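You operate a simulated robot arm through the tools that you are given. There is no shell and no other tool. Be economical: measure what you need, move in short steps, check, and stop when the job is done.

You run a simulated two-armed robot. Do the job below in one go: nothing can be reset, and whatever is moved stays where it is left.

JOB
Stack the yellow impression tray from the vice side of the scanner bench top on top of the grey impression tray. Take the scrub pad on the vice side of the scanner bench top and put it away on the service table. Close the top drawer of the scanner bench. Take the sanding block from the service table and put it in the teal long tray. Any order will do. Set down upright: scrub pad, sanding block.

It is judged by the outcome, as a careful person would: the job done as asked, and still so three seconds after it is handed in. It fails if anything else is knocked over, pushed out of place, dropped, spilled or broken.

ROBOT AND FRAMES
Two 7-joint arms with two-finger parallel grippers on one trunk, on a base that drives. Base frame: it is fixed to the floor where the robot stands at the start and does not move with it; the origin is under the middle of the robot, x ahead of it, y to its left, z up. Lengths are in m, angles in rad, forces in N, time in s.
The left shoulder is at the start at [0.06, 0.147, 0.526], the right one opposite. With the tool pointing down near the work surface each hand reaches from about 0.1 to 0.66 m from the robot's upright axis, wherever it stands, measured 20 degrees to its own side. Places, roughly: impression tray [0.75, 0, 0.75]; long tray (36x22x6 cm) [0.7, -0.6, 0.8]; sanding block (5x4x5 cm) [2.3, 4.6, 0.8]; scrub pad (5x4x5 cm) [0.8, 2.8, 0.8]; service table [2.3, 4.8, 0.8]; top drawer of the scanner bench [1.7, 2.8, 0.6]. Payload 3.43 kg a hand.
The tool frame of a hand sits at the grasp point between the pads (the TCP): z along the fingers, y along the line on which they close. The tips reach 0.03 m beyond it. The gripper opens to 0.094 m. The fingers are 0.028 m wide and 0.01 m thick; the gripper's body (0.05 by 0.096 m) begins 0.055 m behind the TCP.
Orientation is told as [roll, pitch, yaw] about the base's x, y, z axes, in that order, counted from this pose: with the fingers straight down and closing along the base's y, the tool's x points along the base's -x, its y along +y and its z along -z.

CONTROLS
- The arms move only by the tool send_rows. It takes "left_moves", "right_moves" or both (then of equal length, played together; a hand with none holds still); each is a list of rows, each an object of numbers (a shift or turn left out is 0, a gripper value left out holds the last): "x", "y", "z": the shift along the tool's x, y, z in units of 500 mm (1.0 is 500 mm); "rx", "ry", "rz": the turn, a rotation vector about the tool's x, y, z in units of 180 degrees (1.0 is 180 degrees); "gripper": the opening in per cent of the stroke, from 0 (shut) to 100 (fully open). In form: [{"x": .., "y": .., "z": .., "rx": .., "ry": .., "rz": .., "gripper": ..}, ...]. A call has 1 to 20 rows; each row is the pose to reach, as a shift and turn from the pose commanded when the call began, along the tool's axes at that moment. A call with a number of a shift or a turn outside -1 to 1 is refused whole. Each row takes 0.2 s and may step no farther than 0.05 m and 0.15 rad from the row before; otherwise, or with a gripper value out of range, the whole call is refused. A pose out of reach is approached as far as the arm can. The call stops where the force on the tool passes 40 N (or 10 N more than at its start, if that is more) or the arm is blocked; 0.2 s more then pass. Each finger travels about 0.072 m/s and halts on what it meets, pressing with about 21 N; the grip force reading is that of the motor and also rises with nothing between the fingers. The clock runs only during rows and for 0.2 s after the last one: add rows that repeat a pose to give the fingers time. The reply holds the time, the measured pose of the TCP, the force on the tool along the base axes, the opening and the grip force, in the units named above and with some noise, with the torque about the TCP (base axes, N m) and any sound that the robot's microphone picked up.
- Cameras (640 x 400 px; columns grow to the right, rows downward): "scene" is now at [0.0599, -0.0094, 1.1701]; the picture's right is [-0.13, -0.99, 0.00], its down [-0.48, 0.06, -0.87] and it looks along [0.87, -0.11, -0.49] (base axes); focal length 268 px, centre (320, 200). "left" rides on the left gripper at [0.076, -0.014, -0.103] in its tool frame; the picture's right is [0.18, 0.98, 0.00], its down [-0.75, 0.14, -0.64] and it looks along [-0.63, 0.12, 0.77] (tool axes); focal length 243 px, centre (320, 200). "right" rides on the right gripper at [0.076, 0.014, -0.103] in its tool frame; the picture's right is [-0.18, 0.98, 0.00], its down [-0.75, -0.14, -0.64] and it looks along [-0.63, -0.12, 0.77] (tool axes); focal length 243 px, centre (320, 200). There is no depth. A picture from a camera that has moved, and an enlarged one, comes with that camera's place and axes in the base frame and with its lens.
- snapshot(camera): a new picture of that camera. It takes no simulated time.
- lift_body(by): slides the trunk up (or, below 0, down) by that many m; the arms and the scene camera ride with it, the base frame stays. It gives what a move gives, with no picture.
- base_move(legs): drives the robot by 1 to 6 legs, each [ahead, left, turn to the left] in m, m and rad, along the robot's own axes; the way and the turn of a leg run together, so that a leg with both is an arc; at most 1.5 m and 3.142 rad a leg. The arms and the cameras ride along, it lands a little off, and it stops where it bumps. It gives what a move gives.
- pan_tilt(pan, tilt): turns the head with the scene camera to pan (to the left, within 1.501 rad either way) and tilt (down, from -0.506 to 1.204), counted from straight ahead of the robot. It gives what a move gives.
- inspect(camera, box): a new picture of the part [left, top, right, bottom] of that camera's present view, enlarged. It takes no simulated time.
- sign_off(): hands the job in; it is judged then, once.

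Go step by step. Nothing tells you exact positions but the pictures and the camera data: compare them with the known pose of the tool, close in by small moves and look again before you grip or let go. The budget is 165 turns and 130 pictures, counting those below and the enlarged ones. Unless the task says otherwise, let go and move clear before handing in, and close with one line.

The tools are called as name(argument=value, ...) on one line, values as JSON. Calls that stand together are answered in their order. send_rows: Moves the arms, as the interface text tells. Its arguments: {"type":"object","properties":{"left_moves":{"type":"array"},"right_moves":{"type":"array"}},"required":[]} The other tools are called the same way: lift_body (by) slides the trunk up or down; base_move (legs) drives the base; pan_tilt (pan, tilt) turns the head that bears the scene camera; snapshot (camera) takes a picture; inspect (camera, box) takes an enlarged picture of a part of a camera's view; sign_off () hands the job in.

At the start:

```text
clock: 0.0
left_position: [0.2965, 0.0995, 0.9682]
left_tcp_rot: [0.0, -0.002, -0.001]
left_wrist_force: [0.3, 0.5, -0.2]
left_moment: [-0.02, 0.0, -0.01]
left_grip_width: 0.094
left_finger_force: 0.0
right_position: [0.2869, -0.1211, 0.9679]
right_tcp_rot: [0.0, -0.002, -0.001]
right_wrist_force: [-0.5, -0.4, -0.3]
right_moment: [0.0, 0.02, 0.02]
right_grip_width: 0.0939
right_finger_force: 0.0
trunk travel left (down, up): [-0.233, 0.017]
robot x, y, heading: [-0.0004, 0.0006, 0.001]
head pan, tilt: [-0.131, 0.508]
```

scene: 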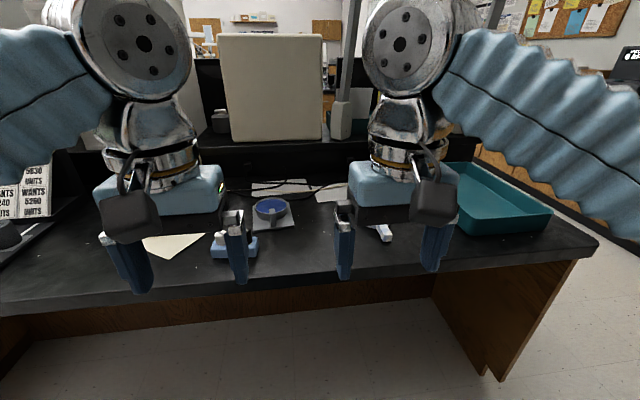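
right: 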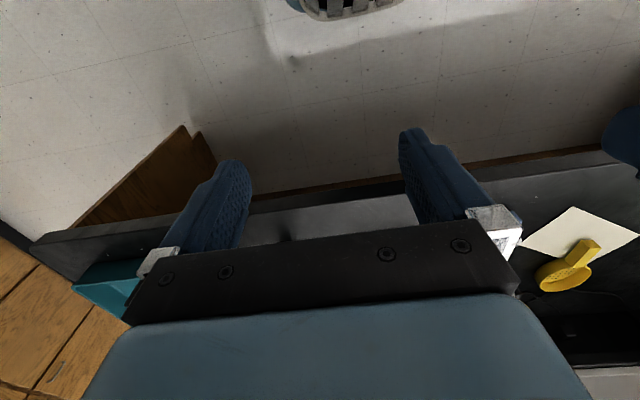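
left: 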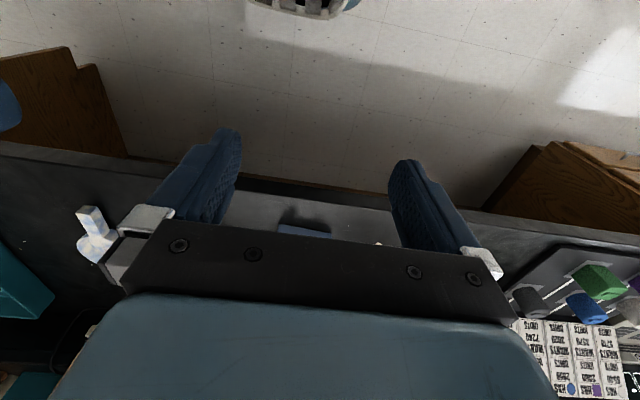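

I see a bench ahead with a teal tray at right and some impression trays near the middle. I'll look around with the head first.

pan_tilt(pan=0.0, tilt=0.75)

snapshot(camera="scene")

pan_tilt(pan=1.2, tilt=0.3)

snapshot(camera="scene")

```text
clock: 0.8
left_position: [0.2965, 0.0999, 0.9678]
left_tcp_rot: [0.001, 0.0, 0.0]
left_wrist_force: [1.0, -0.2, -1.0]
left_moment: [0.0, -0.04, 0.02]
left_grip_width: 0.0941
left_finger_force: 0.0
right_position: [0.2871, -0.1207, 0.9673]
right_tcp_rot: [-0.001, 0.0, -0.001]
right_wrist_force: [0.2, -0.6, 0.0]
right_moment: [-0.01, 0.0, 0.01]
right_grip_width: 0.094
right_finger_force: 0.1
trunk travel left (down, up): [-0.233, 0.017]
robot x, y, heading: [-0.0011, -0.0011, -0.003]
head pan, tilt: [0.0, 0.75]
```

```text
126 pictures are left
camera scene: at [0.0528, 0.0024, 1.149], right [0.0, -1.0, 0.0], down [-0.68, 0.0, -0.73], along [0.73, 0.0, -0.68], focal length 268 px, centre (320, 200)
```

scene: 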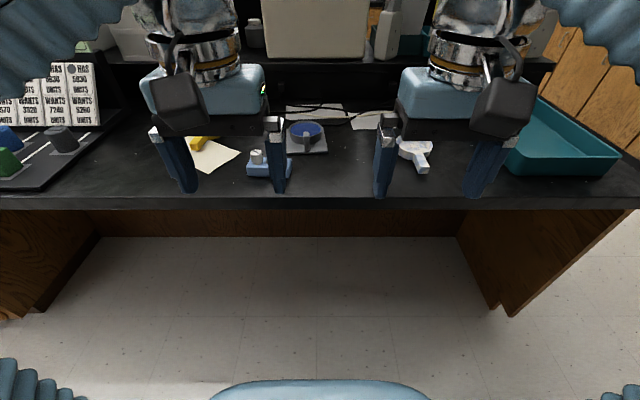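

```text
clock: 2.2
left_position: [0.2961, 0.0988, 0.9676]
left_tcp_rot: [-0.001, 0.0, -0.001]
left_wrist_force: [0.5, -0.5, 0.7]
left_moment: [0.01, -0.01, 0.02]
left_grip_width: 0.094
left_finger_force: 0.2
right_position: [0.2866, -0.1219, 0.9673]
right_tcp_rot: [0.001, -0.001, 0.002]
right_wrist_force: [0.8, 0.2, -0.2]
right_moment: [0.02, 0.0, 0.0]
right_grip_width: 0.094
right_finger_force: 0.0
trunk travel left (down, up): [-0.233, 0.017]
robot x, y, heading: [-0.001, 0.0021, -0.0]
head pan, tilt: [1.201, 0.3]
```

```text
125 pictures are left
camera scene: at [0.0037, 0.0894, 1.1892], right [0.93, -0.36, 0.0], down [-0.11, -0.28, -0.96], along [0.35, 0.89, -0.3], focal length 268 px, centre (320, 200)
```

scene: 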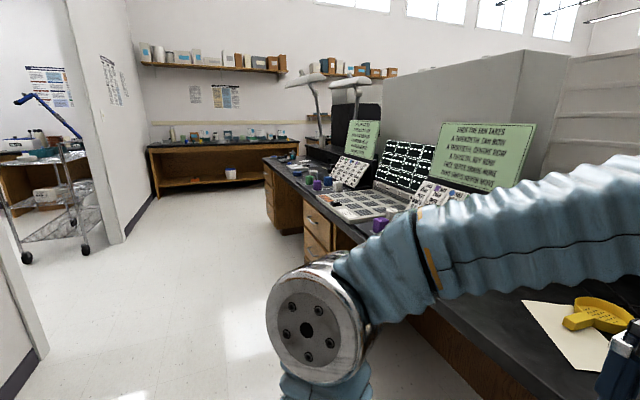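

A yellow tray lies on a paper near the front-left of this bench, and the bench runs on to the left. I look at more directions.

inspect(camera="scene", box=[130, 60, 450, 260])

pan_tilt(pan=0.6, tilt=0.4)

snapshot(camera="scene")

pan_tilt(pan=-0.6, tilt=0.4)

snapshot(camera="scene")

```text
2.00 times, centred on (290, 160) of scene
camera zoom: at [0.0037, 0.0894, 1.1892], right [0.93, -0.36, 0.0], down [-0.11, -0.28, -0.96], along [0.35, 0.89, -0.3], focal length 536 px, centre (380, 280)
```

zoom: 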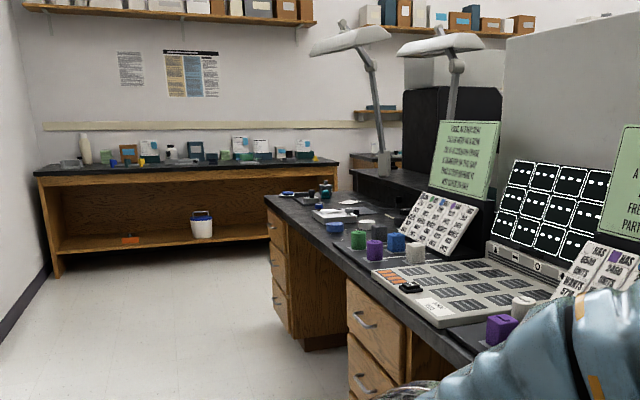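

```text
clock: 3.2
left_position: [0.295, 0.0986, 0.968]
left_tcp_rot: [0.0, -0.001, 0.002]
left_wrist_force: [0.4, -0.6, 0.7]
left_moment: [0.0, 0.02, 0.01]
left_grip_width: 0.0939
left_finger_force: 0.0
right_position: [0.2883, -0.1206, 0.9678]
right_tcp_rot: [0.0, -0.001, 0.0]
right_wrist_force: [-0.1, -0.2, 0.5]
right_moment: [-0.01, 0.02, 0.0]
right_grip_width: 0.094
right_finger_force: 0.1
trunk travel left (down, up): [-0.233, 0.017]
robot x, y, heading: [0.0015, -0.0007, -0.006]
head pan, tilt: [0.6, 0.4]
```

```text
123 pictures are left
camera scene: at [0.0463, 0.0548, 1.18], right [0.57, -0.82, 0.0], down [-0.32, -0.22, -0.92], along [0.76, 0.52, -0.39], focal length 268 px, centre (320, 200)
```

scene: 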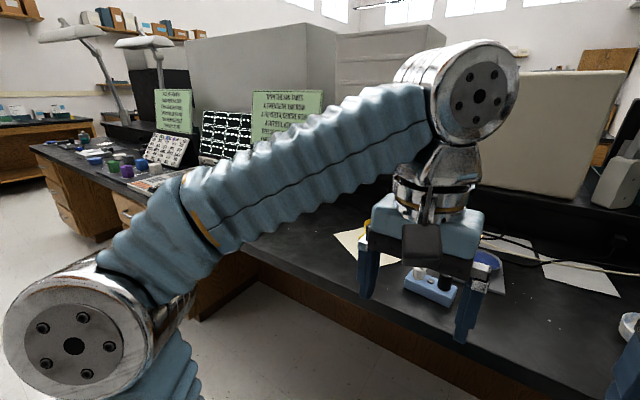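

```text
clock: 4.6
left_position: [0.2953, 0.1003, 0.9674]
left_tcp_rot: [0.0, -0.001, -0.001]
left_wrist_force: [-0.2, -0.6, -0.7]
left_moment: [0.0, 0.04, 0.01]
left_grip_width: 0.0938
left_finger_force: 0.1
right_position: [0.288, -0.1219, 0.9686]
right_tcp_rot: [0.001, -0.001, 0.001]
right_wrist_force: [-0.4, 0.1, 0.6]
right_moment: [-0.01, 0.03, -0.01]
right_grip_width: 0.094
right_finger_force: 0.1
trunk travel left (down, up): [-0.233, 0.017]
robot x, y, heading: [0.0003, -0.0049, 0.003]
head pan, tilt: [-0.6, 0.4]
```

```text
122 pictures are left
camera scene: at [0.0464, -0.0499, 1.18], right [-0.56, -0.83, 0.0], down [-0.32, 0.22, -0.92], along [0.76, -0.52, -0.39], focal length 268 px, centre (320, 200)
```

scene: 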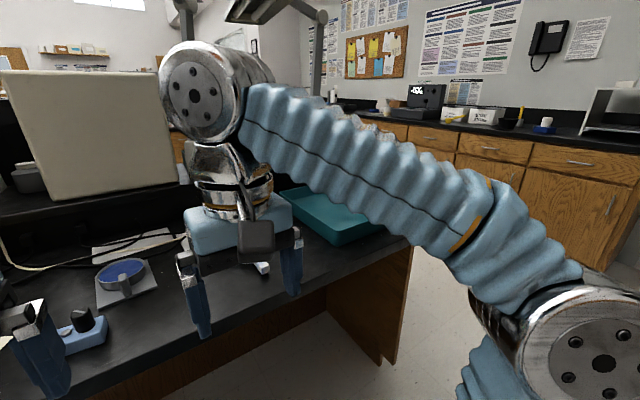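

The long bench runs in y; this near (x≈0.7) side likely is the vice side, with the drawer on the far side at x≈1.7. Let me zoom on the trays.

pan_tilt(pan=0.0, tilt=0.75)

inspect(camera="scene", box=[160, 80, 320, 200])

inspect(camera="scene", box=[320, 80, 480, 200])

inspect(camera="left", box=[0, 160, 160, 320])

```text
clock: 5.6
left_position: [0.2957, 0.0995, 0.9678]
left_tcp_rot: [0.0, 0.002, 0.0]
left_wrist_force: [0.6, -0.7, 0.6]
left_moment: [0.02, 0.02, -0.01]
left_grip_width: 0.094
left_finger_force: 0.0
right_position: [0.2882, -0.1203, 0.9665]
right_tcp_rot: [0.0, 0.001, 0.001]
right_wrist_force: [-0.4, 0.5, 0.7]
right_moment: [0.03, 0.0, -0.02]
right_grip_width: 0.0939
right_finger_force: 0.0
trunk travel left (down, up): [-0.233, 0.017]
robot x, y, heading: [0.0008, 0.001, 0.001]
head pan, tilt: [0.0, 0.75]
```

```text
3.33 times, centred on (240, 140) of scene
camera zoom: at [0.0528, 0.0023, 1.1489], right [0.0, -1.0, 0.0], down [-0.68, 0.0, -0.73], along [0.73, 0.0, -0.68], focal length 893 px, centre (587, 400)
```

zoom: 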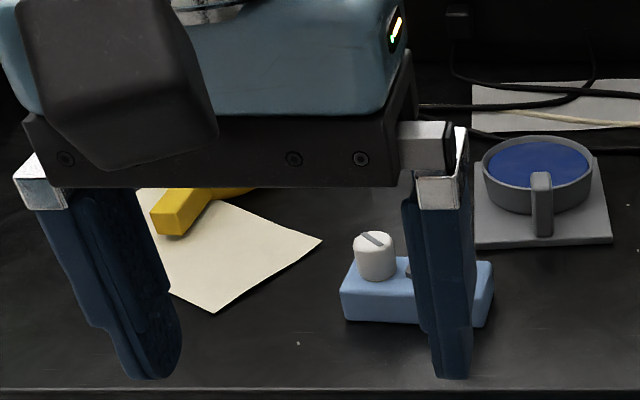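

```text
3.33 times, centred on (400, 140) of scene
camera zoom: at [0.0528, 0.0023, 1.1489], right [0.0, -1.0, 0.0], down [-0.68, 0.0, -0.73], along [0.73, 0.0, -0.68], focal length 893 px, centre (53, 400)
```

zoom: 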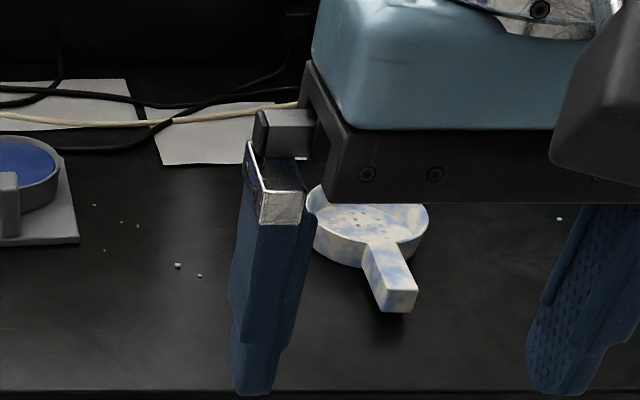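

```text
2.50 times, centred on (80, 240) of left
camera zoom: at [0.2194, 0.0846, 1.0704], right [-0.18, 0.98, 0.0], down [0.75, 0.14, 0.64], along [0.63, 0.12, -0.77], focal length 606 px, centre (920, 100)
```

zoom: 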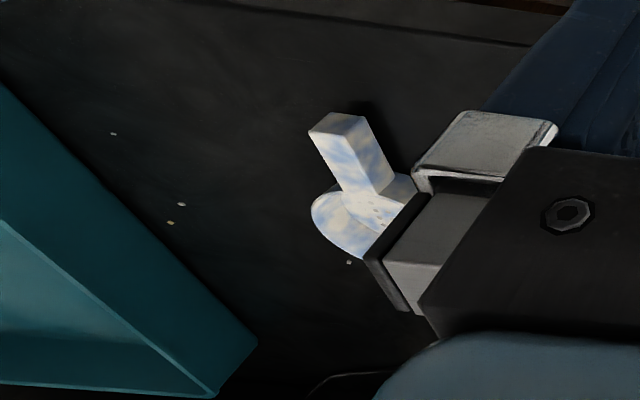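

I identify three impression trays: yellow on the paper (~0.75, 0.28), a grey one with blue fill (~0.76, 0.05) on a plate, and a marbled one I must leave. I drive closer to work with the left hand.

base_move(legs=[[0.16, 0.0, 0.0]])

snapshot(camera="left")

pan_tilt(pan=0.3, tilt=0.9)

snapshot(camera="scene")

```text
clock: 7.0
left_position: [0.4563, 0.0996, 0.9681]
left_tcp_rot: [0.0, 0.0, 0.001]
left_wrist_force: [0.6, 0.5, 0.2]
left_moment: [0.01, 0.0, -0.02]
left_grip_width: 0.0939
left_finger_force: 0.1
right_position: [0.4491, -0.121, 0.9671]
right_tcp_rot: [0.0, 0.0, 0.003]
right_wrist_force: [0.1, -0.2, 0.0]
right_moment: [0.02, -0.01, 0.01]
right_grip_width: 0.0942
right_finger_force: 0.0
trunk travel left (down, up): [-0.233, 0.017]
robot x, y, heading: [0.1615, 0.0024, 0.001]
head pan, tilt: [0.0, 0.75]
```

```text
118 pictures are left
camera left: at [0.3806, 0.085, 1.0704], right [-0.19, 0.98, 0.0], down [0.75, 0.14, 0.64], along [0.63, 0.12, -0.77], focal length 243 px, centre (320, 200)
```

left: 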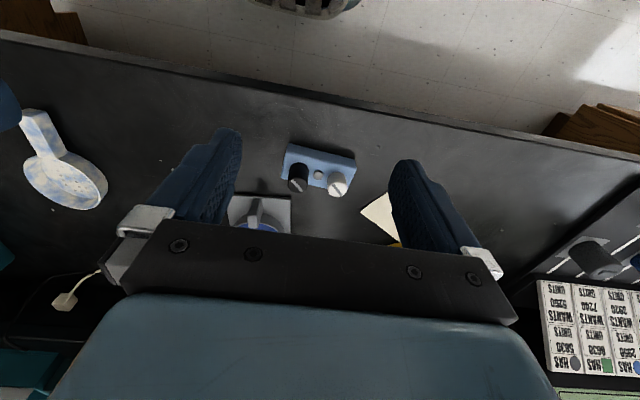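

```text
clock: 7.8
left_position: [0.4565, 0.0993, 0.968]
left_tcp_rot: [-0.001, 0.001, 0.002]
left_wrist_force: [0.6, -0.1, 0.6]
left_moment: [-0.03, 0.0, 0.0]
left_grip_width: 0.0938
left_finger_force: 0.1
right_position: [0.4497, -0.1206, 0.9673]
right_tcp_rot: [0.0, 0.0, 0.002]
right_wrist_force: [-0.7, 0.0, 0.6]
right_moment: [0.0, -0.04, 0.02]
right_grip_width: 0.0941
right_finger_force: 0.0
trunk travel left (down, up): [-0.233, 0.017]
robot x, y, heading: [0.1608, -0.0011, 0.0]
head pan, tilt: [0.3, 0.901]
```

```text
117 pictures are left
camera scene: at [0.2035, 0.0248, 1.137], right [0.3, -0.96, 0.0], down [-0.75, -0.23, -0.62], along [0.59, 0.18, -0.78], focal length 268 px, centre (320, 200)
```

scene: 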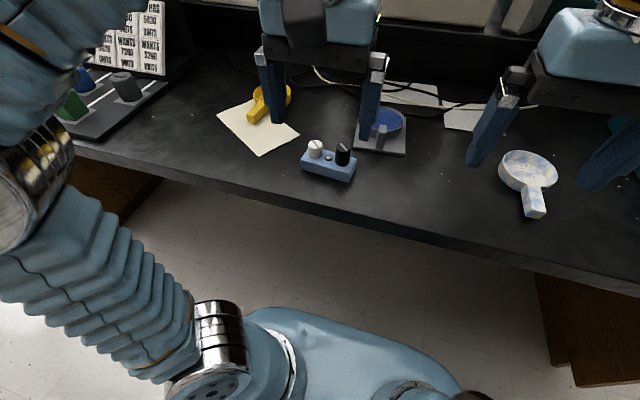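

The yellow tray is on the paper left-ahead. I shift the left hand to the left for a clear view.

send_rows(left_moves=[{"y": 0.1}, {"y": 0.2}, {"y": 0.3}, {"y": 0.4}, {"y": 0.5}])

inspect(camera="scene", box=[200, 50, 440, 200])

snapshot(camera="left")

```text
clock: 9.0
left_position: [0.4574, 0.3517, 0.9678]
left_tcp_rot: [0.001, 0.001, 0.0]
left_wrist_force: [0.0, -0.1, 0.8]
left_moment: [-0.01, 0.0, -0.02]
left_grip_width: 0.0939
left_finger_force: 0.1
right_position: [0.4487, -0.1205, 0.9687]
right_tcp_rot: [0.001, 0.0, 0.002]
right_wrist_force: [0.3, -0.1, 0.2]
right_moment: [-0.01, 0.0, 0.02]
right_grip_width: 0.0939
right_finger_force: 0.0
trunk travel left (down, up): [-0.233, 0.017]
robot x, y, heading: [0.1621, 0.0003, 0.004]
head pan, tilt: [0.3, 0.901]
```

```text
2.67 times, centred on (320, 125) of scene
camera zoom: at [0.2035, 0.0248, 1.137], right [0.3, -0.95, 0.0], down [-0.75, -0.23, -0.62], along [0.59, 0.18, -0.78], focal length 714 px, centre (320, 400)
```

zoom: 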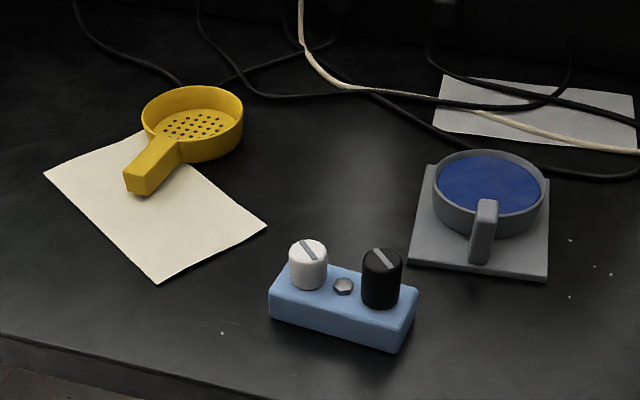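

```text
115 pictures are left
camera left: at [0.3809, 0.3366, 1.071], right [-0.18, 0.98, 0.0], down [0.75, 0.14, 0.64], along [0.63, 0.12, -0.77], focal length 243 px, centre (320, 200)
```

left: 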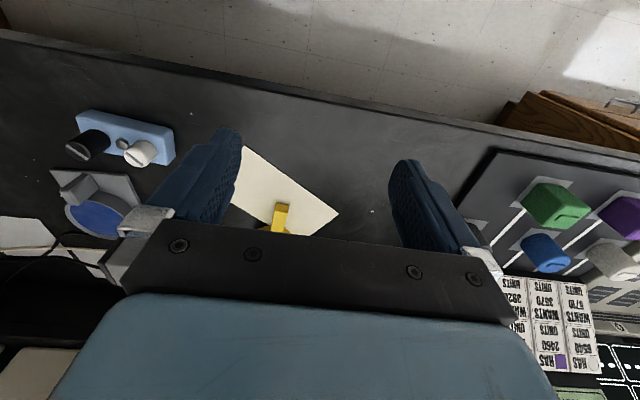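

The yellow tray's handle points toward me along -x (end ≈ [0.67, 0.33]); dish centre ≈ [0.76, 0.32]. I move the left hand over the handle and look.

send_rows(left_moves=[{"x": -0.09, "y": -0.01}, {"x": -0.18, "y": -0.02}, {"x": -0.27, "y": -0.03}, {"x": -0.36, "y": -0.04}, {"x": -0.45, "y": -0.05}, {"x": -0.45, "y": -0.05, "z": 0.09}, {"x": -0.45, "y": -0.05, "z": 0.17}])

snapshot(camera="left")

inspect(camera="scene", box=[200, 50, 440, 200])

```text
clock: 10.6
left_position: [0.6815, 0.3328, 0.8844]
left_tcp_rot: [0.006, -0.001, 0.013]
left_wrist_force: [-0.2, -10.1, 4.9]
left_moment: [0.86, 0.02, 0.02]
left_grip_width: 0.094
left_finger_force: 0.0
left hand out of reach, approached as far as the arm can: row 2, 3, 4, 5, 6
right_position: [0.4496, -0.1267, 0.9661]
right_tcp_rot: [0.005, 0.001, 0.002]
right_wrist_force: [-0.7, -2.6, -0.1]
right_moment: [0.21, -0.04, 0.0]
right_grip_width: 0.094
right_finger_force: 0.1
trunk travel left (down, up): [-0.233, 0.017]
robot x, y, heading: [0.1594, -0.0017, 0.003]
head pan, tilt: [0.3, 0.901]
```

```text
114 pictures are left
camera left: at [0.6056, 0.316, 0.9881], right [-0.2, 0.98, 0.0], down [0.75, 0.15, 0.64], along [0.63, 0.13, -0.77], focal length 243 px, centre (320, 200)
```

left: 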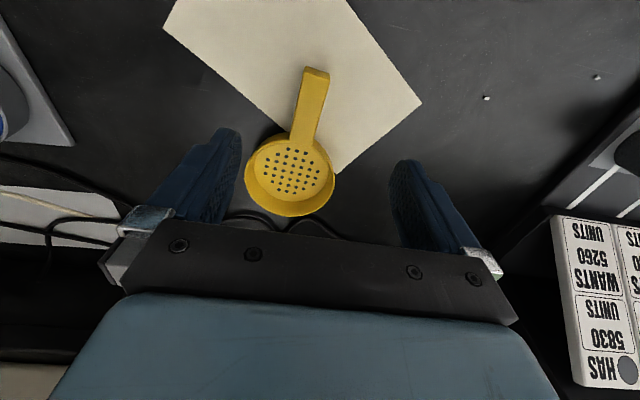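

```text
2.67 times, centred on (320, 125) of scene
camera zoom: at [0.2031, 0.0189, 1.1374], right [0.3, -0.95, -0.01], down [-0.75, -0.23, -0.62], along [0.59, 0.19, -0.78], focal length 714 px, centre (320, 400)
```

zoom: 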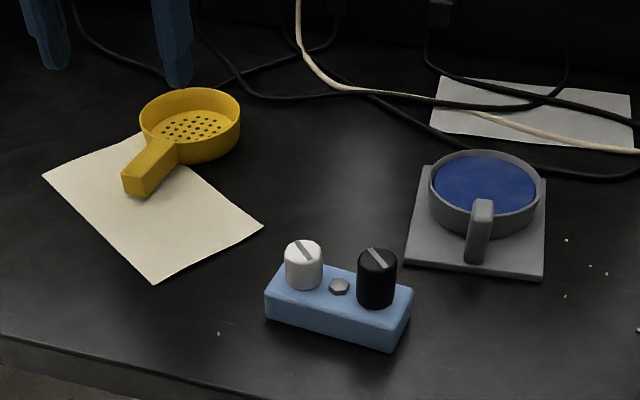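

The reading shows a 10 N sideways force; I check whether it persists and what's near the hand.

send_rows(left_moves=[{}])

pan_tilt(pan=0.4, tilt=0.55)

snapshot(camera="scene")

```text
clock: 11.0
left_position: [0.6834, 0.3305, 0.8847]
left_tcp_rot: [0.001, -0.001, 0.002]
left_wrist_force: [0.6, 0.6, 0.2]
left_moment: [-0.01, 0.01, 0.01]
left_grip_width: 0.0939
left_finger_force: 0.2
right_position: [0.449, -0.1217, 0.9688]
right_tcp_rot: [0.001, 0.0, 0.002]
right_wrist_force: [-0.1, 0.2, 0.3]
right_moment: [0.01, 0.02, 0.0]
right_grip_width: 0.0941
right_finger_force: 0.1
trunk travel left (down, up): [-0.233, 0.017]
robot x, y, heading: [0.1608, -0.0009, -0.001]
head pan, tilt: [0.3, 0.901]
```

```text
clock: 11.8
left_position: [0.6832, 0.331, 0.8837]
left_tcp_rot: [-0.001, 0.001, 0.002]
left_wrist_force: [0.0, -0.6, 0.6]
left_moment: [-0.01, -0.01, -0.02]
left_grip_width: 0.094
left_finger_force: 0.1
right_position: [0.449, -0.1216, 0.9684]
right_tcp_rot: [0.002, 0.001, 0.002]
right_wrist_force: [0.1, 0.4, -0.4]
right_moment: [0.04, 0.0, 0.01]
right_grip_width: 0.0939
right_finger_force: 0.1
trunk travel left (down, up): [-0.233, 0.017]
robot x, y, heading: [0.1651, -0.0004, 0.003]
head pan, tilt: [0.4, 0.55]
```

```text
112 pictures are left
camera scene: at [0.2141, 0.0375, 1.1662], right [0.39, -0.92, 0.0], down [-0.48, -0.2, -0.85], along [0.78, 0.33, -0.52], focal length 268 px, centre (320, 200)
```

scene: 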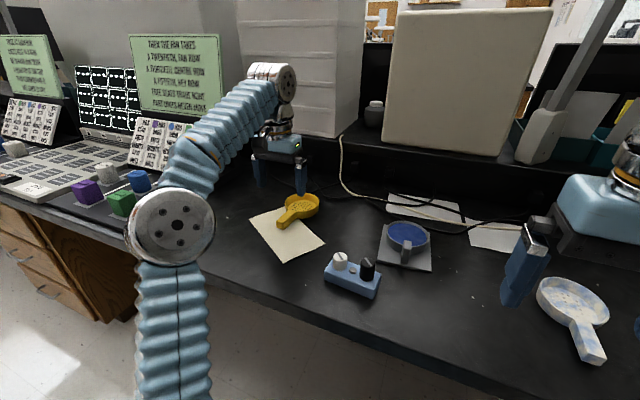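

That was transient. The handle lies under the hand at y≈0.32; I lower to about z 0.80 and look again.

send_rows(left_moves=[{"x": 0.0, "y": -0.018, "z": 0.05}, {"x": 0.0, "y": -0.018, "z": 0.11}, {"x": 0.0, "y": -0.018, "z": 0.16}, {"x": 0.0, "y": -0.018, "z": 0.16}])

snapshot(camera="left")

inspect(camera="scene", box=[220, 130, 380, 250])

```text
clock: 12.8
left_position: [0.6813, 0.3186, 0.8031]
left_tcp_rot: [0.001, 0.001, 0.001]
left_wrist_force: [-0.1, 0.3, 0.0]
left_moment: [0.01, -0.01, 0.02]
left_grip_width: 0.0937
left_finger_force: 0.0
right_position: [0.4489, -0.1205, 0.9675]
right_tcp_rot: [0.0, 0.0, 0.002]
right_wrist_force: [-0.5, 0.2, 0.6]
right_moment: [0.0, 0.02, 0.0]
right_grip_width: 0.0941
right_finger_force: 0.1
trunk travel left (down, up): [-0.233, 0.017]
robot x, y, heading: [0.1654, -0.001, 0.006]
head pan, tilt: [0.4, 0.55]
```

```text
111 pictures are left
camera left: at [0.6058, 0.3037, 0.9052], right [-0.19, 0.98, 0.0], down [0.75, 0.14, 0.64], along [0.63, 0.12, -0.77], focal length 243 px, centre (320, 200)
```

left: 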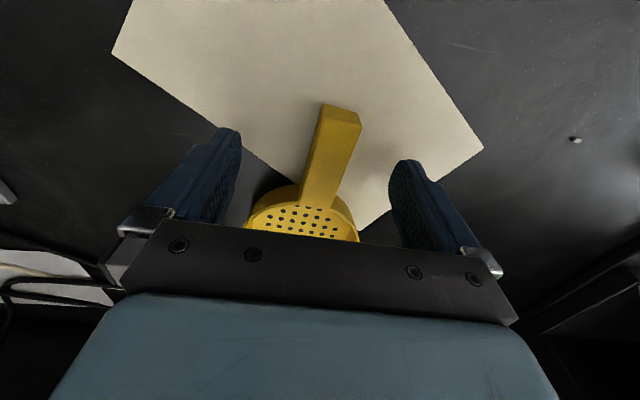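

```text
3.33 times, centred on (300, 190) of scene
camera zoom: at [0.2141, 0.0376, 1.1663], right [0.39, -0.92, 0.0], down [-0.48, -0.2, -0.85], along [0.79, 0.33, -0.52], focal length 893 px, centre (387, 233)
```

zoom: 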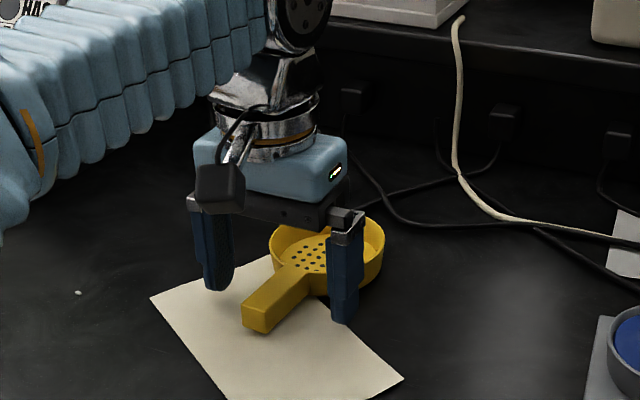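

The handle is between the fingers; I nudge +y and lower slowly, watching for contact.

send_rows(left_moves=[{"y": 0.012}, {"y": 0.012, "z": 0.016}, {"y": 0.012, "z": 0.032}, {"y": 0.012, "z": 0.048}])

inspect(camera="scene", box=[220, 130, 380, 250])

```text
clock: 13.8
left_position: [0.6808, 0.3233, 0.7902]
left_tcp_rot: [0.001, -0.019, 0.004]
left_wrist_force: [-6.2, 0.8, 17.8]
left_moment: [-0.33, 0.4, 0.04]
left_grip_width: 0.0929
left_finger_force: 0.0
right_position: [0.4482, -0.1215, 0.9691]
right_tcp_rot: [0.0, -0.001, 0.001]
right_wrist_force: [-1.2, 0.5, -0.8]
right_moment: [0.01, -0.02, -0.02]
right_grip_width: 0.0938
right_finger_force: 0.1
trunk travel left (down, up): [-0.233, 0.017]
robot x, y, heading: [0.1624, 0.0006, 0.004]
head pan, tilt: [0.4, 0.55]
stopped in row 4 (left hand): the force on the tool passed its limit at 50 N (the readings are from after the stop); the commanded pose is now the measured one
```

```text
3.33 times, centred on (300, 190) of scene
camera zoom: at [0.2124, 0.037, 1.1665], right [0.39, -0.92, 0.0], down [-0.48, -0.2, -0.85], along [0.79, 0.33, -0.52], focal length 893 px, centre (387, 233)
```

zoom: 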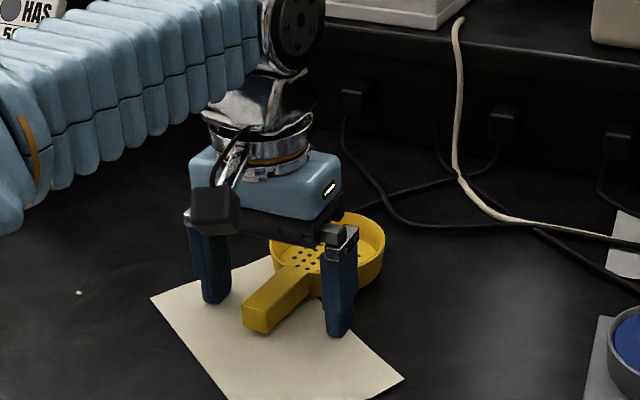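

Tips touch the bench at TCP z≈0.787 (bench ≈0.757). I rise 4 mm and close on the handle.

send_rows(left_moves=[{"z": -0.008}, {"z": -0.008, "gripper": 0}, {"z": -0.008, "gripper": 0}, {"z": -0.008, "gripper": 0}, {"z": -0.008, "gripper": 0}, {"z": -0.008, "gripper": 0}])

snapshot(camera="left")

```text
clock: 15.2
left_position: [0.6827, 0.3226, 0.7929]
left_tcp_rot: [-0.001, -0.014, 0.003]
left_wrist_force: [0.8, -0.5, 1.4]
left_moment: [0.02, -0.01, -0.05]
left_grip_width: 0.0218
left_finger_force: 20.8
right_position: [0.449, -0.1199, 0.9672]
right_tcp_rot: [0.0, 0.0, 0.001]
right_wrist_force: [-0.3, -0.5, 0.0]
right_moment: [0.01, -0.02, -0.01]
right_grip_width: 0.0941
right_finger_force: 0.0
trunk travel left (down, up): [-0.233, 0.017]
robot x, y, heading: [0.1594, 0.002, 0.001]
head pan, tilt: [0.4, 0.55]
```

```text
108 pictures are left
camera left: at [0.6046, 0.3075, 0.8934], right [-0.19, 0.98, 0.0], down [0.74, 0.14, 0.65], along [0.64, 0.12, -0.76], focal length 243 px, centre (320, 200)
```

left: 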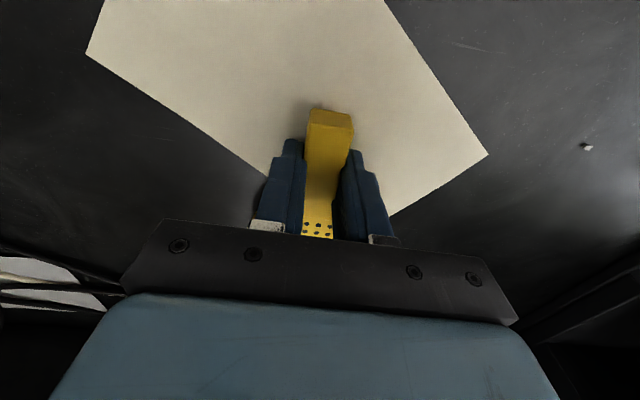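

Gripped. I lift the tray and look at both trays.

send_rows(left_moves=[{"z": -0.02}, {"z": -0.06}, {"z": -0.12}, {"z": -0.2}, {"z": -0.2}])

pan_tilt(pan=0.1, tilt=0.75)

snapshot(camera="scene")

inspect(camera="scene", box=[260, 80, 400, 180])

```text
clock: 16.4
left_position: [0.6831, 0.3217, 0.8902]
left_tcp_rot: [0.0, -0.014, 0.003]
left_wrist_force: [-0.2, -0.7, -0.8]
left_moment: [-0.01, 0.13, -0.03]
left_grip_width: 0.0218
left_finger_force: 21.2
right_position: [0.4493, -0.1201, 0.9668]
right_tcp_rot: [0.002, 0.0, 0.0]
right_wrist_force: [0.1, 0.5, -0.2]
right_moment: [0.01, 0.02, -0.01]
right_grip_width: 0.094
right_finger_force: 0.1
trunk travel left (down, up): [-0.233, 0.017]
robot x, y, heading: [0.1592, 0.0011, 0.002]
head pan, tilt: [0.4, 0.55]
```

```text
clock: 17.2
left_position: [0.6838, 0.3229, 0.8901]
left_tcp_rot: [0.001, -0.013, 0.002]
left_wrist_force: [-1.3, 0.4, -1.3]
left_moment: [-0.03, 0.11, -0.01]
left_grip_width: 0.022
left_finger_force: 21.2
right_position: [0.449, -0.121, 0.9682]
right_tcp_rot: [0.002, -0.001, 0.0]
right_wrist_force: [-0.1, 0.0, -1.0]
right_moment: [0.02, 0.01, -0.06]
right_grip_width: 0.0941
right_finger_force: 0.0
trunk travel left (down, up): [-0.233, 0.017]
robot x, y, heading: [0.1595, 0.0032, 0.002]
head pan, tilt: [0.099, 0.75]
```

```text
107 pictures are left
camera scene: at [0.214, 0.011, 1.1489], right [0.1, -0.99, 0.0], down [-0.68, -0.07, -0.73], along [0.73, 0.07, -0.68], focal length 268 px, centre (320, 200)
```

scene: 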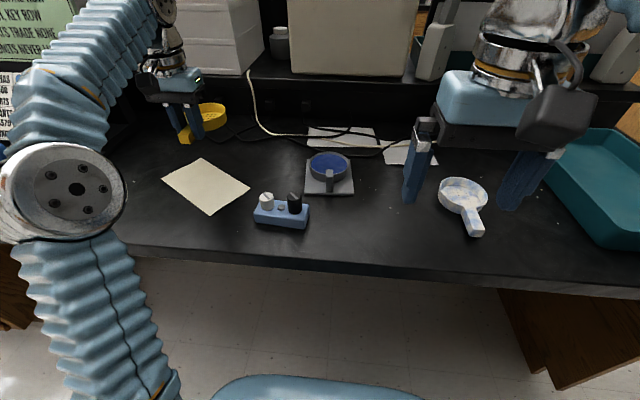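

```text
4.00 times, centred on (330, 130) of scene
camera zoom: at [0.214, 0.011, 1.1489], right [0.1, -0.99, 0.0], down [-0.68, -0.07, -0.73], along [0.73, 0.07, -0.68], focal length 1071 px, centre (280, 480)
```

zoom: 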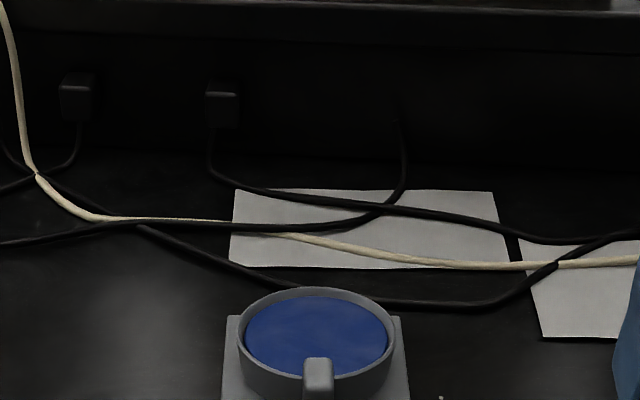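

inspect(camera="scene", box=[280, 138, 376, 198])

inspect(camera="scene", box=[152, 92, 248, 152])

snapshot(camera="left")

snapshot(camera="right")

```text
6.67 times, centred on (328, 168) of scene
camera zoom: at [0.214, 0.011, 1.1489], right [0.1, -0.99, 0.0], down [-0.68, -0.07, -0.73], along [0.73, 0.07, -0.68], focal length 1785 px, centre (267, 413)
```

zoom: 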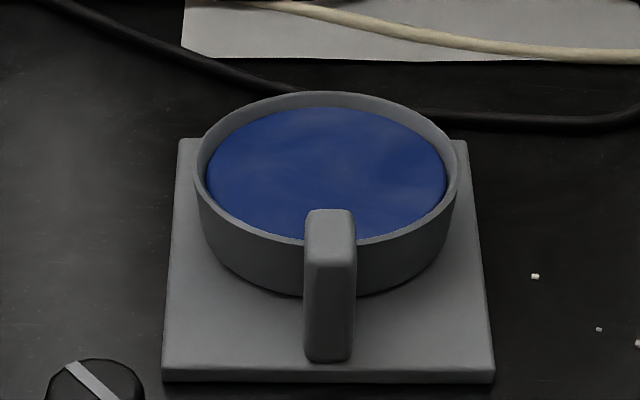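

```text
6.67 times, centred on (200, 122) of scene
camera zoom: at [0.214, 0.011, 1.1489], right [0.1, -0.99, 0.0], down [-0.68, -0.07, -0.73], along [0.73, 0.07, -0.68], focal length 1785 px, centre (1120, 720)
```

zoom: 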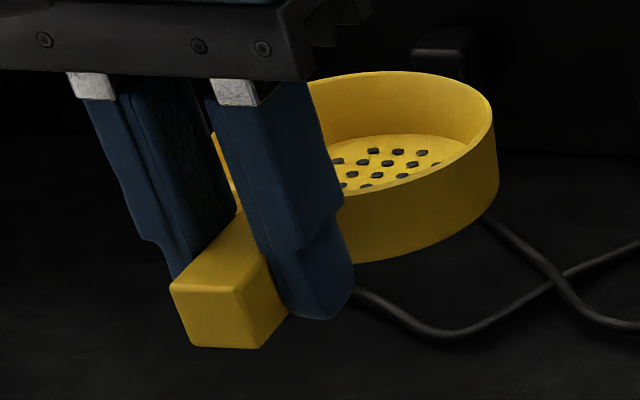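

```text
103 pictures are left
camera left: at [0.6052, 0.3073, 0.9918], right [-0.19, 0.98, 0.0], down [0.74, 0.14, 0.65], along [0.64, 0.12, -0.76], focal length 243 px, centre (320, 200)
```

left: 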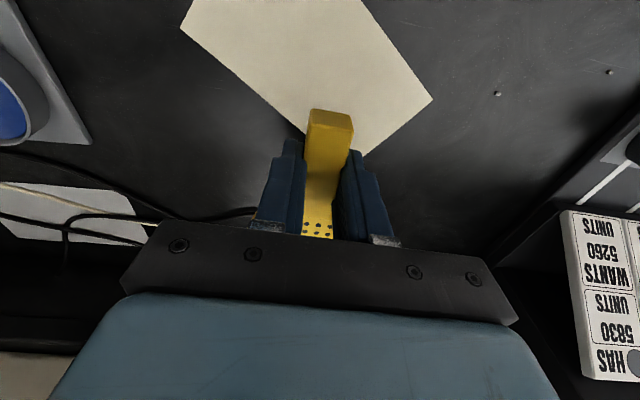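

```text
102 pictures are left
camera right: at [0.3738, -0.1061, 1.0698], right [0.18, 0.98, 0.0], down [0.75, -0.14, 0.64], along [0.63, -0.12, -0.77], focal length 243 px, centre (320, 200)
```

right: 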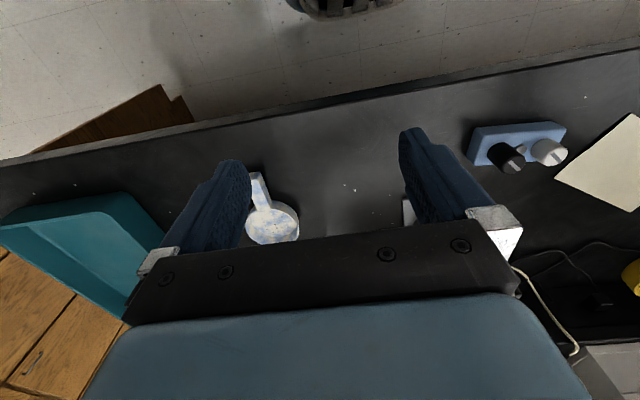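

The grey tray's handle looks tall; I need a side view. I move the left hand partway toward it and inspect from its camera.

send_rows(left_moves=[{"y": -0.06}, {"y": -0.13}, {"y": -0.2}, {"y": -0.2}])

inspect(camera="left", box=[0, 20, 240, 240])

```text
clock: 18.2
left_position: [0.681, 0.2207, 0.8919]
left_tcp_rot: [0.001, -0.013, 0.003]
left_wrist_force: [-0.4, -0.6, -0.6]
left_moment: [0.02, 0.1, 0.0]
left_grip_width: 0.0218
left_finger_force: 21.0
right_position: [0.4489, -0.12, 0.9674]
right_tcp_rot: [0.0, 0.001, 0.001]
right_wrist_force: [0.1, 0.1, 0.0]
right_moment: [-0.02, 0.0, 0.01]
right_grip_width: 0.0943
right_finger_force: 0.1
trunk travel left (down, up): [-0.233, 0.017]
robot x, y, heading: [0.1603, -0.0005, 0.003]
head pan, tilt: [0.099, 0.75]
```

```text
1.82 times, centred on (120, 130) of left
camera zoom: at [0.6041, 0.2061, 0.9933], right [-0.19, 0.98, 0.0], down [0.74, 0.14, 0.65], along [0.64, 0.12, -0.76], focal length 441 px, centre (684, 327)
```

zoom: 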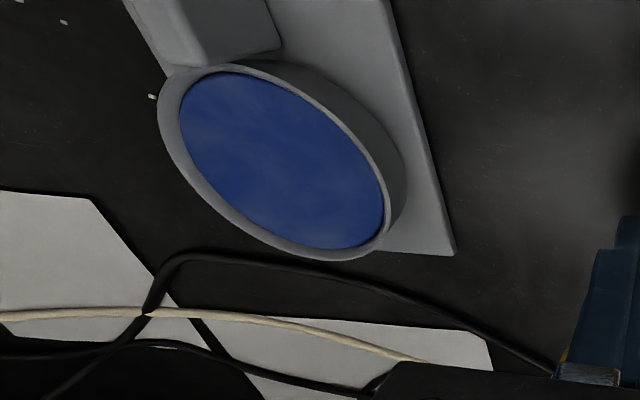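

inspect(camera="left", box=[0, 0, 200, 125])

```text
3.20 times, centred on (100, 62) of left
camera zoom: at [0.6041, 0.2061, 0.9933], right [-0.19, 0.98, 0.0], down [0.74, 0.14, 0.65], along [0.64, 0.12, -0.76], focal length 776 px, centre (1024, 640)
```

zoom: 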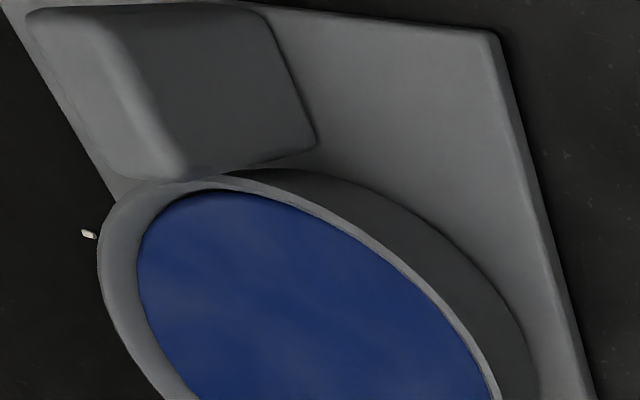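

The grey dish centre is ≈[0.725, 0.04], rim z≈0.793, with a stub handle rising ~1 cm higher toward me. I'll turn the yellow tray ~70° so its handle points to the left, clear of the stub, and bring it near above the grey.

send_rows(left_moves=[{"rz": 0.04}, {"rz": 0.08}, {"rz": 0.12}, {"rz": 0.16}, {"rz": 0.2}, {"rz": 0.24}, {"rz": 0.28}, {"rz": 0.32}, {"rz": 0.36}, {"rz": 0.39}, {"rz": 0.39, "x": -0.03, "y": -0.08}, {"rz": 0.39, "x": -0.058, "y": -0.16}, {"rz": 0.39, "x": -0.058, "y": -0.2}, {"rz": 0.39, "x": -0.058, "y": -0.2}])

snapshot(camera="scene")

inspect(camera="scene", box=[232, 110, 392, 210])

snapshot(camera="left")

```text
clock: 21.2
left_position: [0.7107, 0.1241, 0.8925]
left_tcp_rot: [0.016, -0.004, -1.222]
left_wrist_force: [-0.3, -0.4, -1.5]
left_moment: [0.13, 0.01, 0.0]
left_grip_width: 0.0216
left_finger_force: 21.2
right_position: [0.4492, -0.1213, 0.9679]
right_tcp_rot: [0.0, -0.002, 0.003]
right_wrist_force: [-0.7, -0.2, 0.1]
right_moment: [0.01, 0.0, 0.01]
right_grip_width: 0.0943
right_finger_force: 0.1
trunk travel left (down, up): [-0.233, 0.017]
robot x, y, heading: [0.1642, 0.001, 0.002]
head pan, tilt: [0.099, 0.75]
```

```text
99 pictures are left
camera scene: at [0.2139, 0.0107, 1.1489], right [0.1, -0.99, 0.0], down [-0.68, -0.07, -0.73], along [0.73, 0.07, -0.68], focal length 268 px, centre (320, 200)
```

scene: 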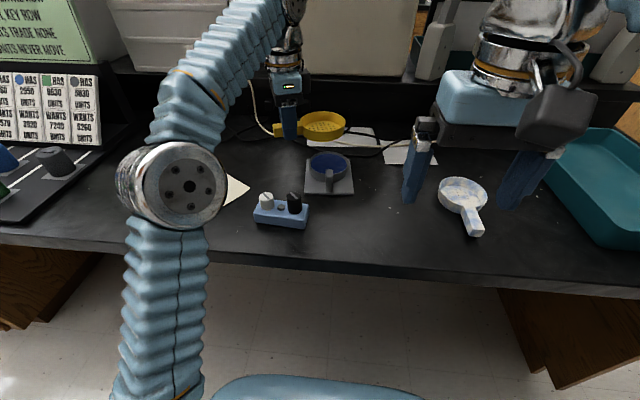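

```text
4.00 times, centred on (312, 160) of scene
camera zoom: at [0.2139, 0.0107, 1.1489], right [0.1, -0.99, 0.0], down [-0.68, -0.07, -0.73], along [0.73, 0.07, -0.68], focal length 1071 px, centre (352, 360)
```

zoom: 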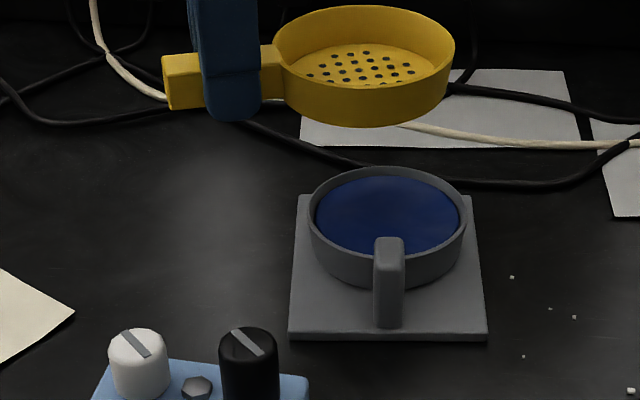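

```text
97 pictures are left
camera left: at [0.6696, 0.1898, 0.994], right [0.86, 0.51, 0.01], down [0.38, -0.66, 0.65], along [0.34, -0.55, -0.76], focal length 243 px, centre (320, 200)
```

left: 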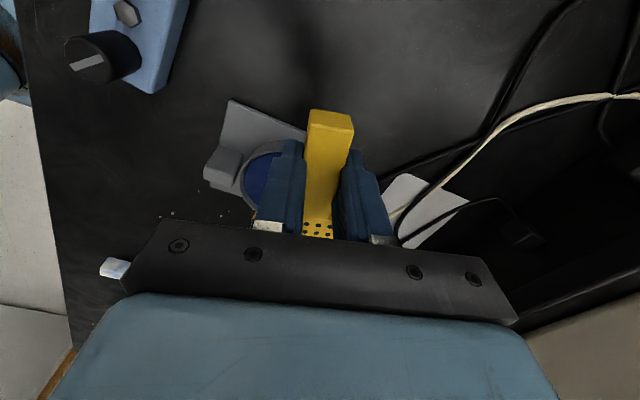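

The tray is held level. I move it over the grey dish and lower to just above it to compare alignment directly.

send_rows(left_moves=[{"x": -0.032, "y": -0.0116}, {"x": -0.032, "y": -0.0116, "z": 0.04}, {"x": -0.032, "y": -0.0116, "z": 0.078}, {"x": -0.032, "y": -0.0116, "z": 0.078}])

inspect(camera="scene", box=[232, 110, 392, 210])

inspect(camera="left", box=[160, 50, 480, 250])

```text
clock: 22.2
left_position: [0.7113, 0.1074, 0.8535]
left_tcp_rot: [0.015, -0.006, -1.222]
left_wrist_force: [-0.3, -0.4, -1.8]
left_moment: [0.1, 0.05, 0.0]
left_grip_width: 0.0214
left_finger_force: 21.1
right_position: [0.4499, -0.1199, 0.9675]
right_tcp_rot: [0.0, 0.001, 0.001]
right_wrist_force: [-0.5, -0.3, -0.6]
right_moment: [0.0, -0.03, -0.01]
right_grip_width: 0.094
right_finger_force: 0.0
trunk travel left (down, up): [-0.233, 0.017]
robot x, y, heading: [0.1617, 0.0006, 0.001]
head pan, tilt: [0.099, 0.75]
```

```text
4.00 times, centred on (312, 160) of scene
camera zoom: at [0.214, 0.0108, 1.1489], right [0.1, -0.99, 0.0], down [-0.68, -0.07, -0.73], along [0.73, 0.07, -0.68], focal length 1071 px, centre (352, 360)
```

zoom: 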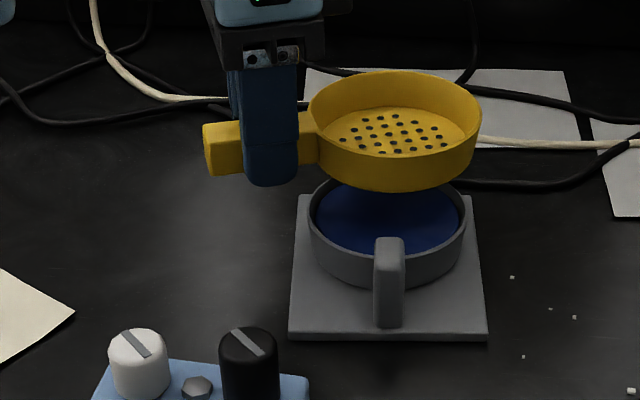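

```text
2.00 times, centred on (320, 150) of left
camera zoom: at [0.6704, 0.1725, 0.9549], right [0.86, 0.51, 0.01], down [0.38, -0.66, 0.65], along [0.34, -0.55, -0.76], focal length 485 px, centre (320, 300)
```

zoom: 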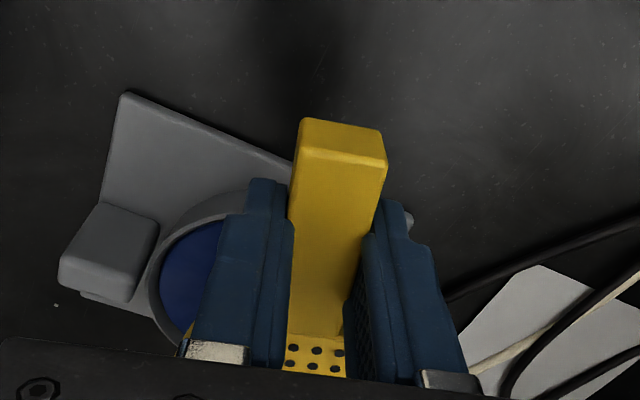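

Lateral alignment is good; the yellow sits ~2 cm too far back. I shift -x 2 cm and look.

send_rows(left_moves=[{"x": 0.0137, "y": -0.0376}, {"x": 0.0137, "y": -0.0376, "z": 0.01}, {"x": 0.0137, "y": -0.0376, "z": 0.01}])

inspect(camera="scene", box=[264, 122, 392, 202])

```text
clock: 23.0
left_position: [0.691, 0.1073, 0.8482]
left_tcp_rot: [0.014, -0.005, -1.221]
left_wrist_force: [0.0, -0.3, -2.1]
left_moment: [0.11, 0.05, 0.01]
left_grip_width: 0.0216
left_finger_force: 20.8
right_position: [0.4488, -0.1211, 0.9672]
right_tcp_rot: [0.002, 0.0, 0.001]
right_wrist_force: [0.7, -0.5, 0.1]
right_moment: [0.02, 0.01, -0.02]
right_grip_width: 0.094
right_finger_force: 0.1
trunk travel left (down, up): [-0.233, 0.017]
robot x, y, heading: [0.1611, 0.0027, 0.002]
head pan, tilt: [0.099, 0.75]
```

```text
5.00 times, centred on (328, 162) of scene
camera zoom: at [0.214, 0.0108, 1.1489], right [0.1, -0.99, 0.0], down [-0.68, -0.07, -0.73], along [0.73, 0.07, -0.68], focal length 1339 px, centre (280, 390)
```

zoom: 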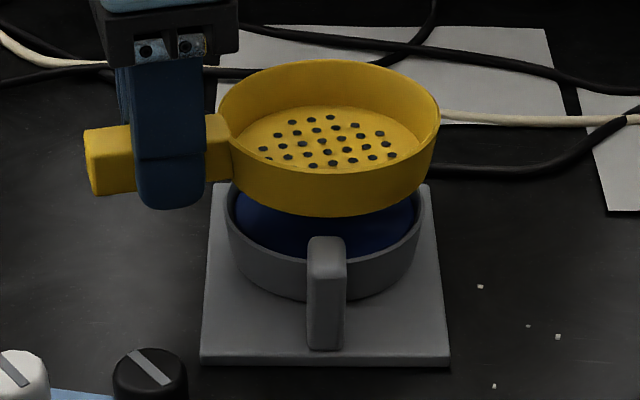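

Nearly concentric. I descend in small steps until contact with the grey rim.

send_rows(left_moves=[{"x": 0.0058, "y": -0.0042, "z": 0.008}, {"x": 0.0058, "y": -0.0042, "z": 0.016}, {"x": 0.0058, "y": -0.0042, "z": 0.022}, {"x": 0.0058, "y": -0.0042, "z": 0.028}, {"x": 0.0058, "y": -0.0042, "z": 0.032}, {"x": 0.0058, "y": -0.0042, "z": 0.032}])

inspect(camera="scene", box=[264, 122, 392, 202])

```text
clock: 24.4
left_position: [0.6882, 0.1074, 0.832]
left_tcp_rot: [0.014, -0.005, -1.221]
left_wrist_force: [0.7, 0.7, -1.1]
left_moment: [0.12, 0.02, -0.01]
left_grip_width: 0.0216
left_finger_force: 21.4
right_position: [0.4479, -0.1205, 0.9686]
right_tcp_rot: [0.0, 0.001, 0.002]
right_wrist_force: [0.4, -0.1, 0.0]
right_moment: [-0.05, 0.0, 0.0]
right_grip_width: 0.094
right_finger_force: 0.0
trunk travel left (down, up): [-0.233, 0.017]
robot x, y, heading: [0.1642, -0.0018, 0.001]
head pan, tilt: [0.099, 0.75]
```

```text
5.00 times, centred on (328, 162) of scene
camera zoom: at [0.214, 0.0108, 1.1489], right [0.1, -0.99, 0.0], down [-0.68, -0.07, -0.73], along [0.73, 0.07, -0.68], focal length 1339 px, centre (280, 390)
```

zoom: 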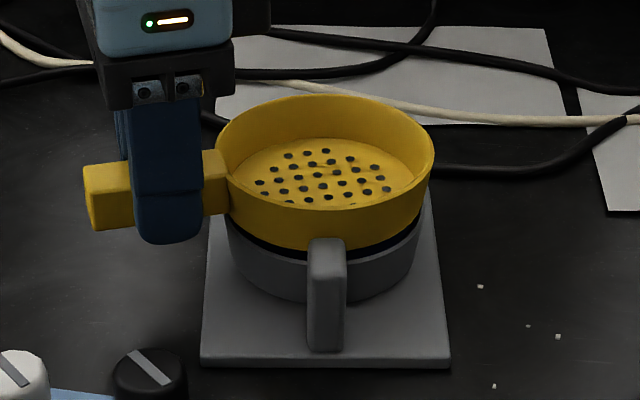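

Still a small gap (~4 mm). I continue in finer steps.

send_rows(left_moves=[{"z": 0.003}, {"z": 0.006}, {"z": 0.009}, {"z": 0.011}, {"z": 0.011}])

inspect(camera="scene", box=[264, 122, 392, 202])

```text
clock: 25.6
left_position: [0.6881, 0.1083, 0.8263]
left_tcp_rot: [0.012, -0.009, -1.221]
left_wrist_force: [1.3, 0.6, 4.7]
left_moment: [-0.62, -0.1, 0.03]
left_grip_width: 0.0215
left_finger_force: 20.9
right_position: [0.4492, -0.1207, 0.9677]
right_tcp_rot: [0.0, 0.0, 0.002]
right_wrist_force: [-0.6, 0.7, 0.5]
right_moment: [-0.03, 0.04, 0.02]
right_grip_width: 0.094
right_finger_force: 0.1
trunk travel left (down, up): [-0.233, 0.017]
robot x, y, heading: [0.1602, 0.0032, 0.004]
head pan, tilt: [0.099, 0.75]
```

```text
5.00 times, centred on (328, 162) of scene
camera zoom: at [0.2136, 0.0109, 1.149], right [0.1, -0.99, 0.0], down [-0.68, -0.07, -0.73], along [0.73, 0.07, -0.68], focal length 1339 px, centre (280, 390)
```

zoom: 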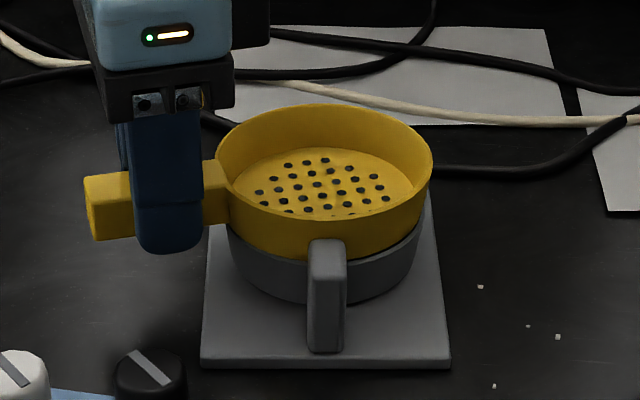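

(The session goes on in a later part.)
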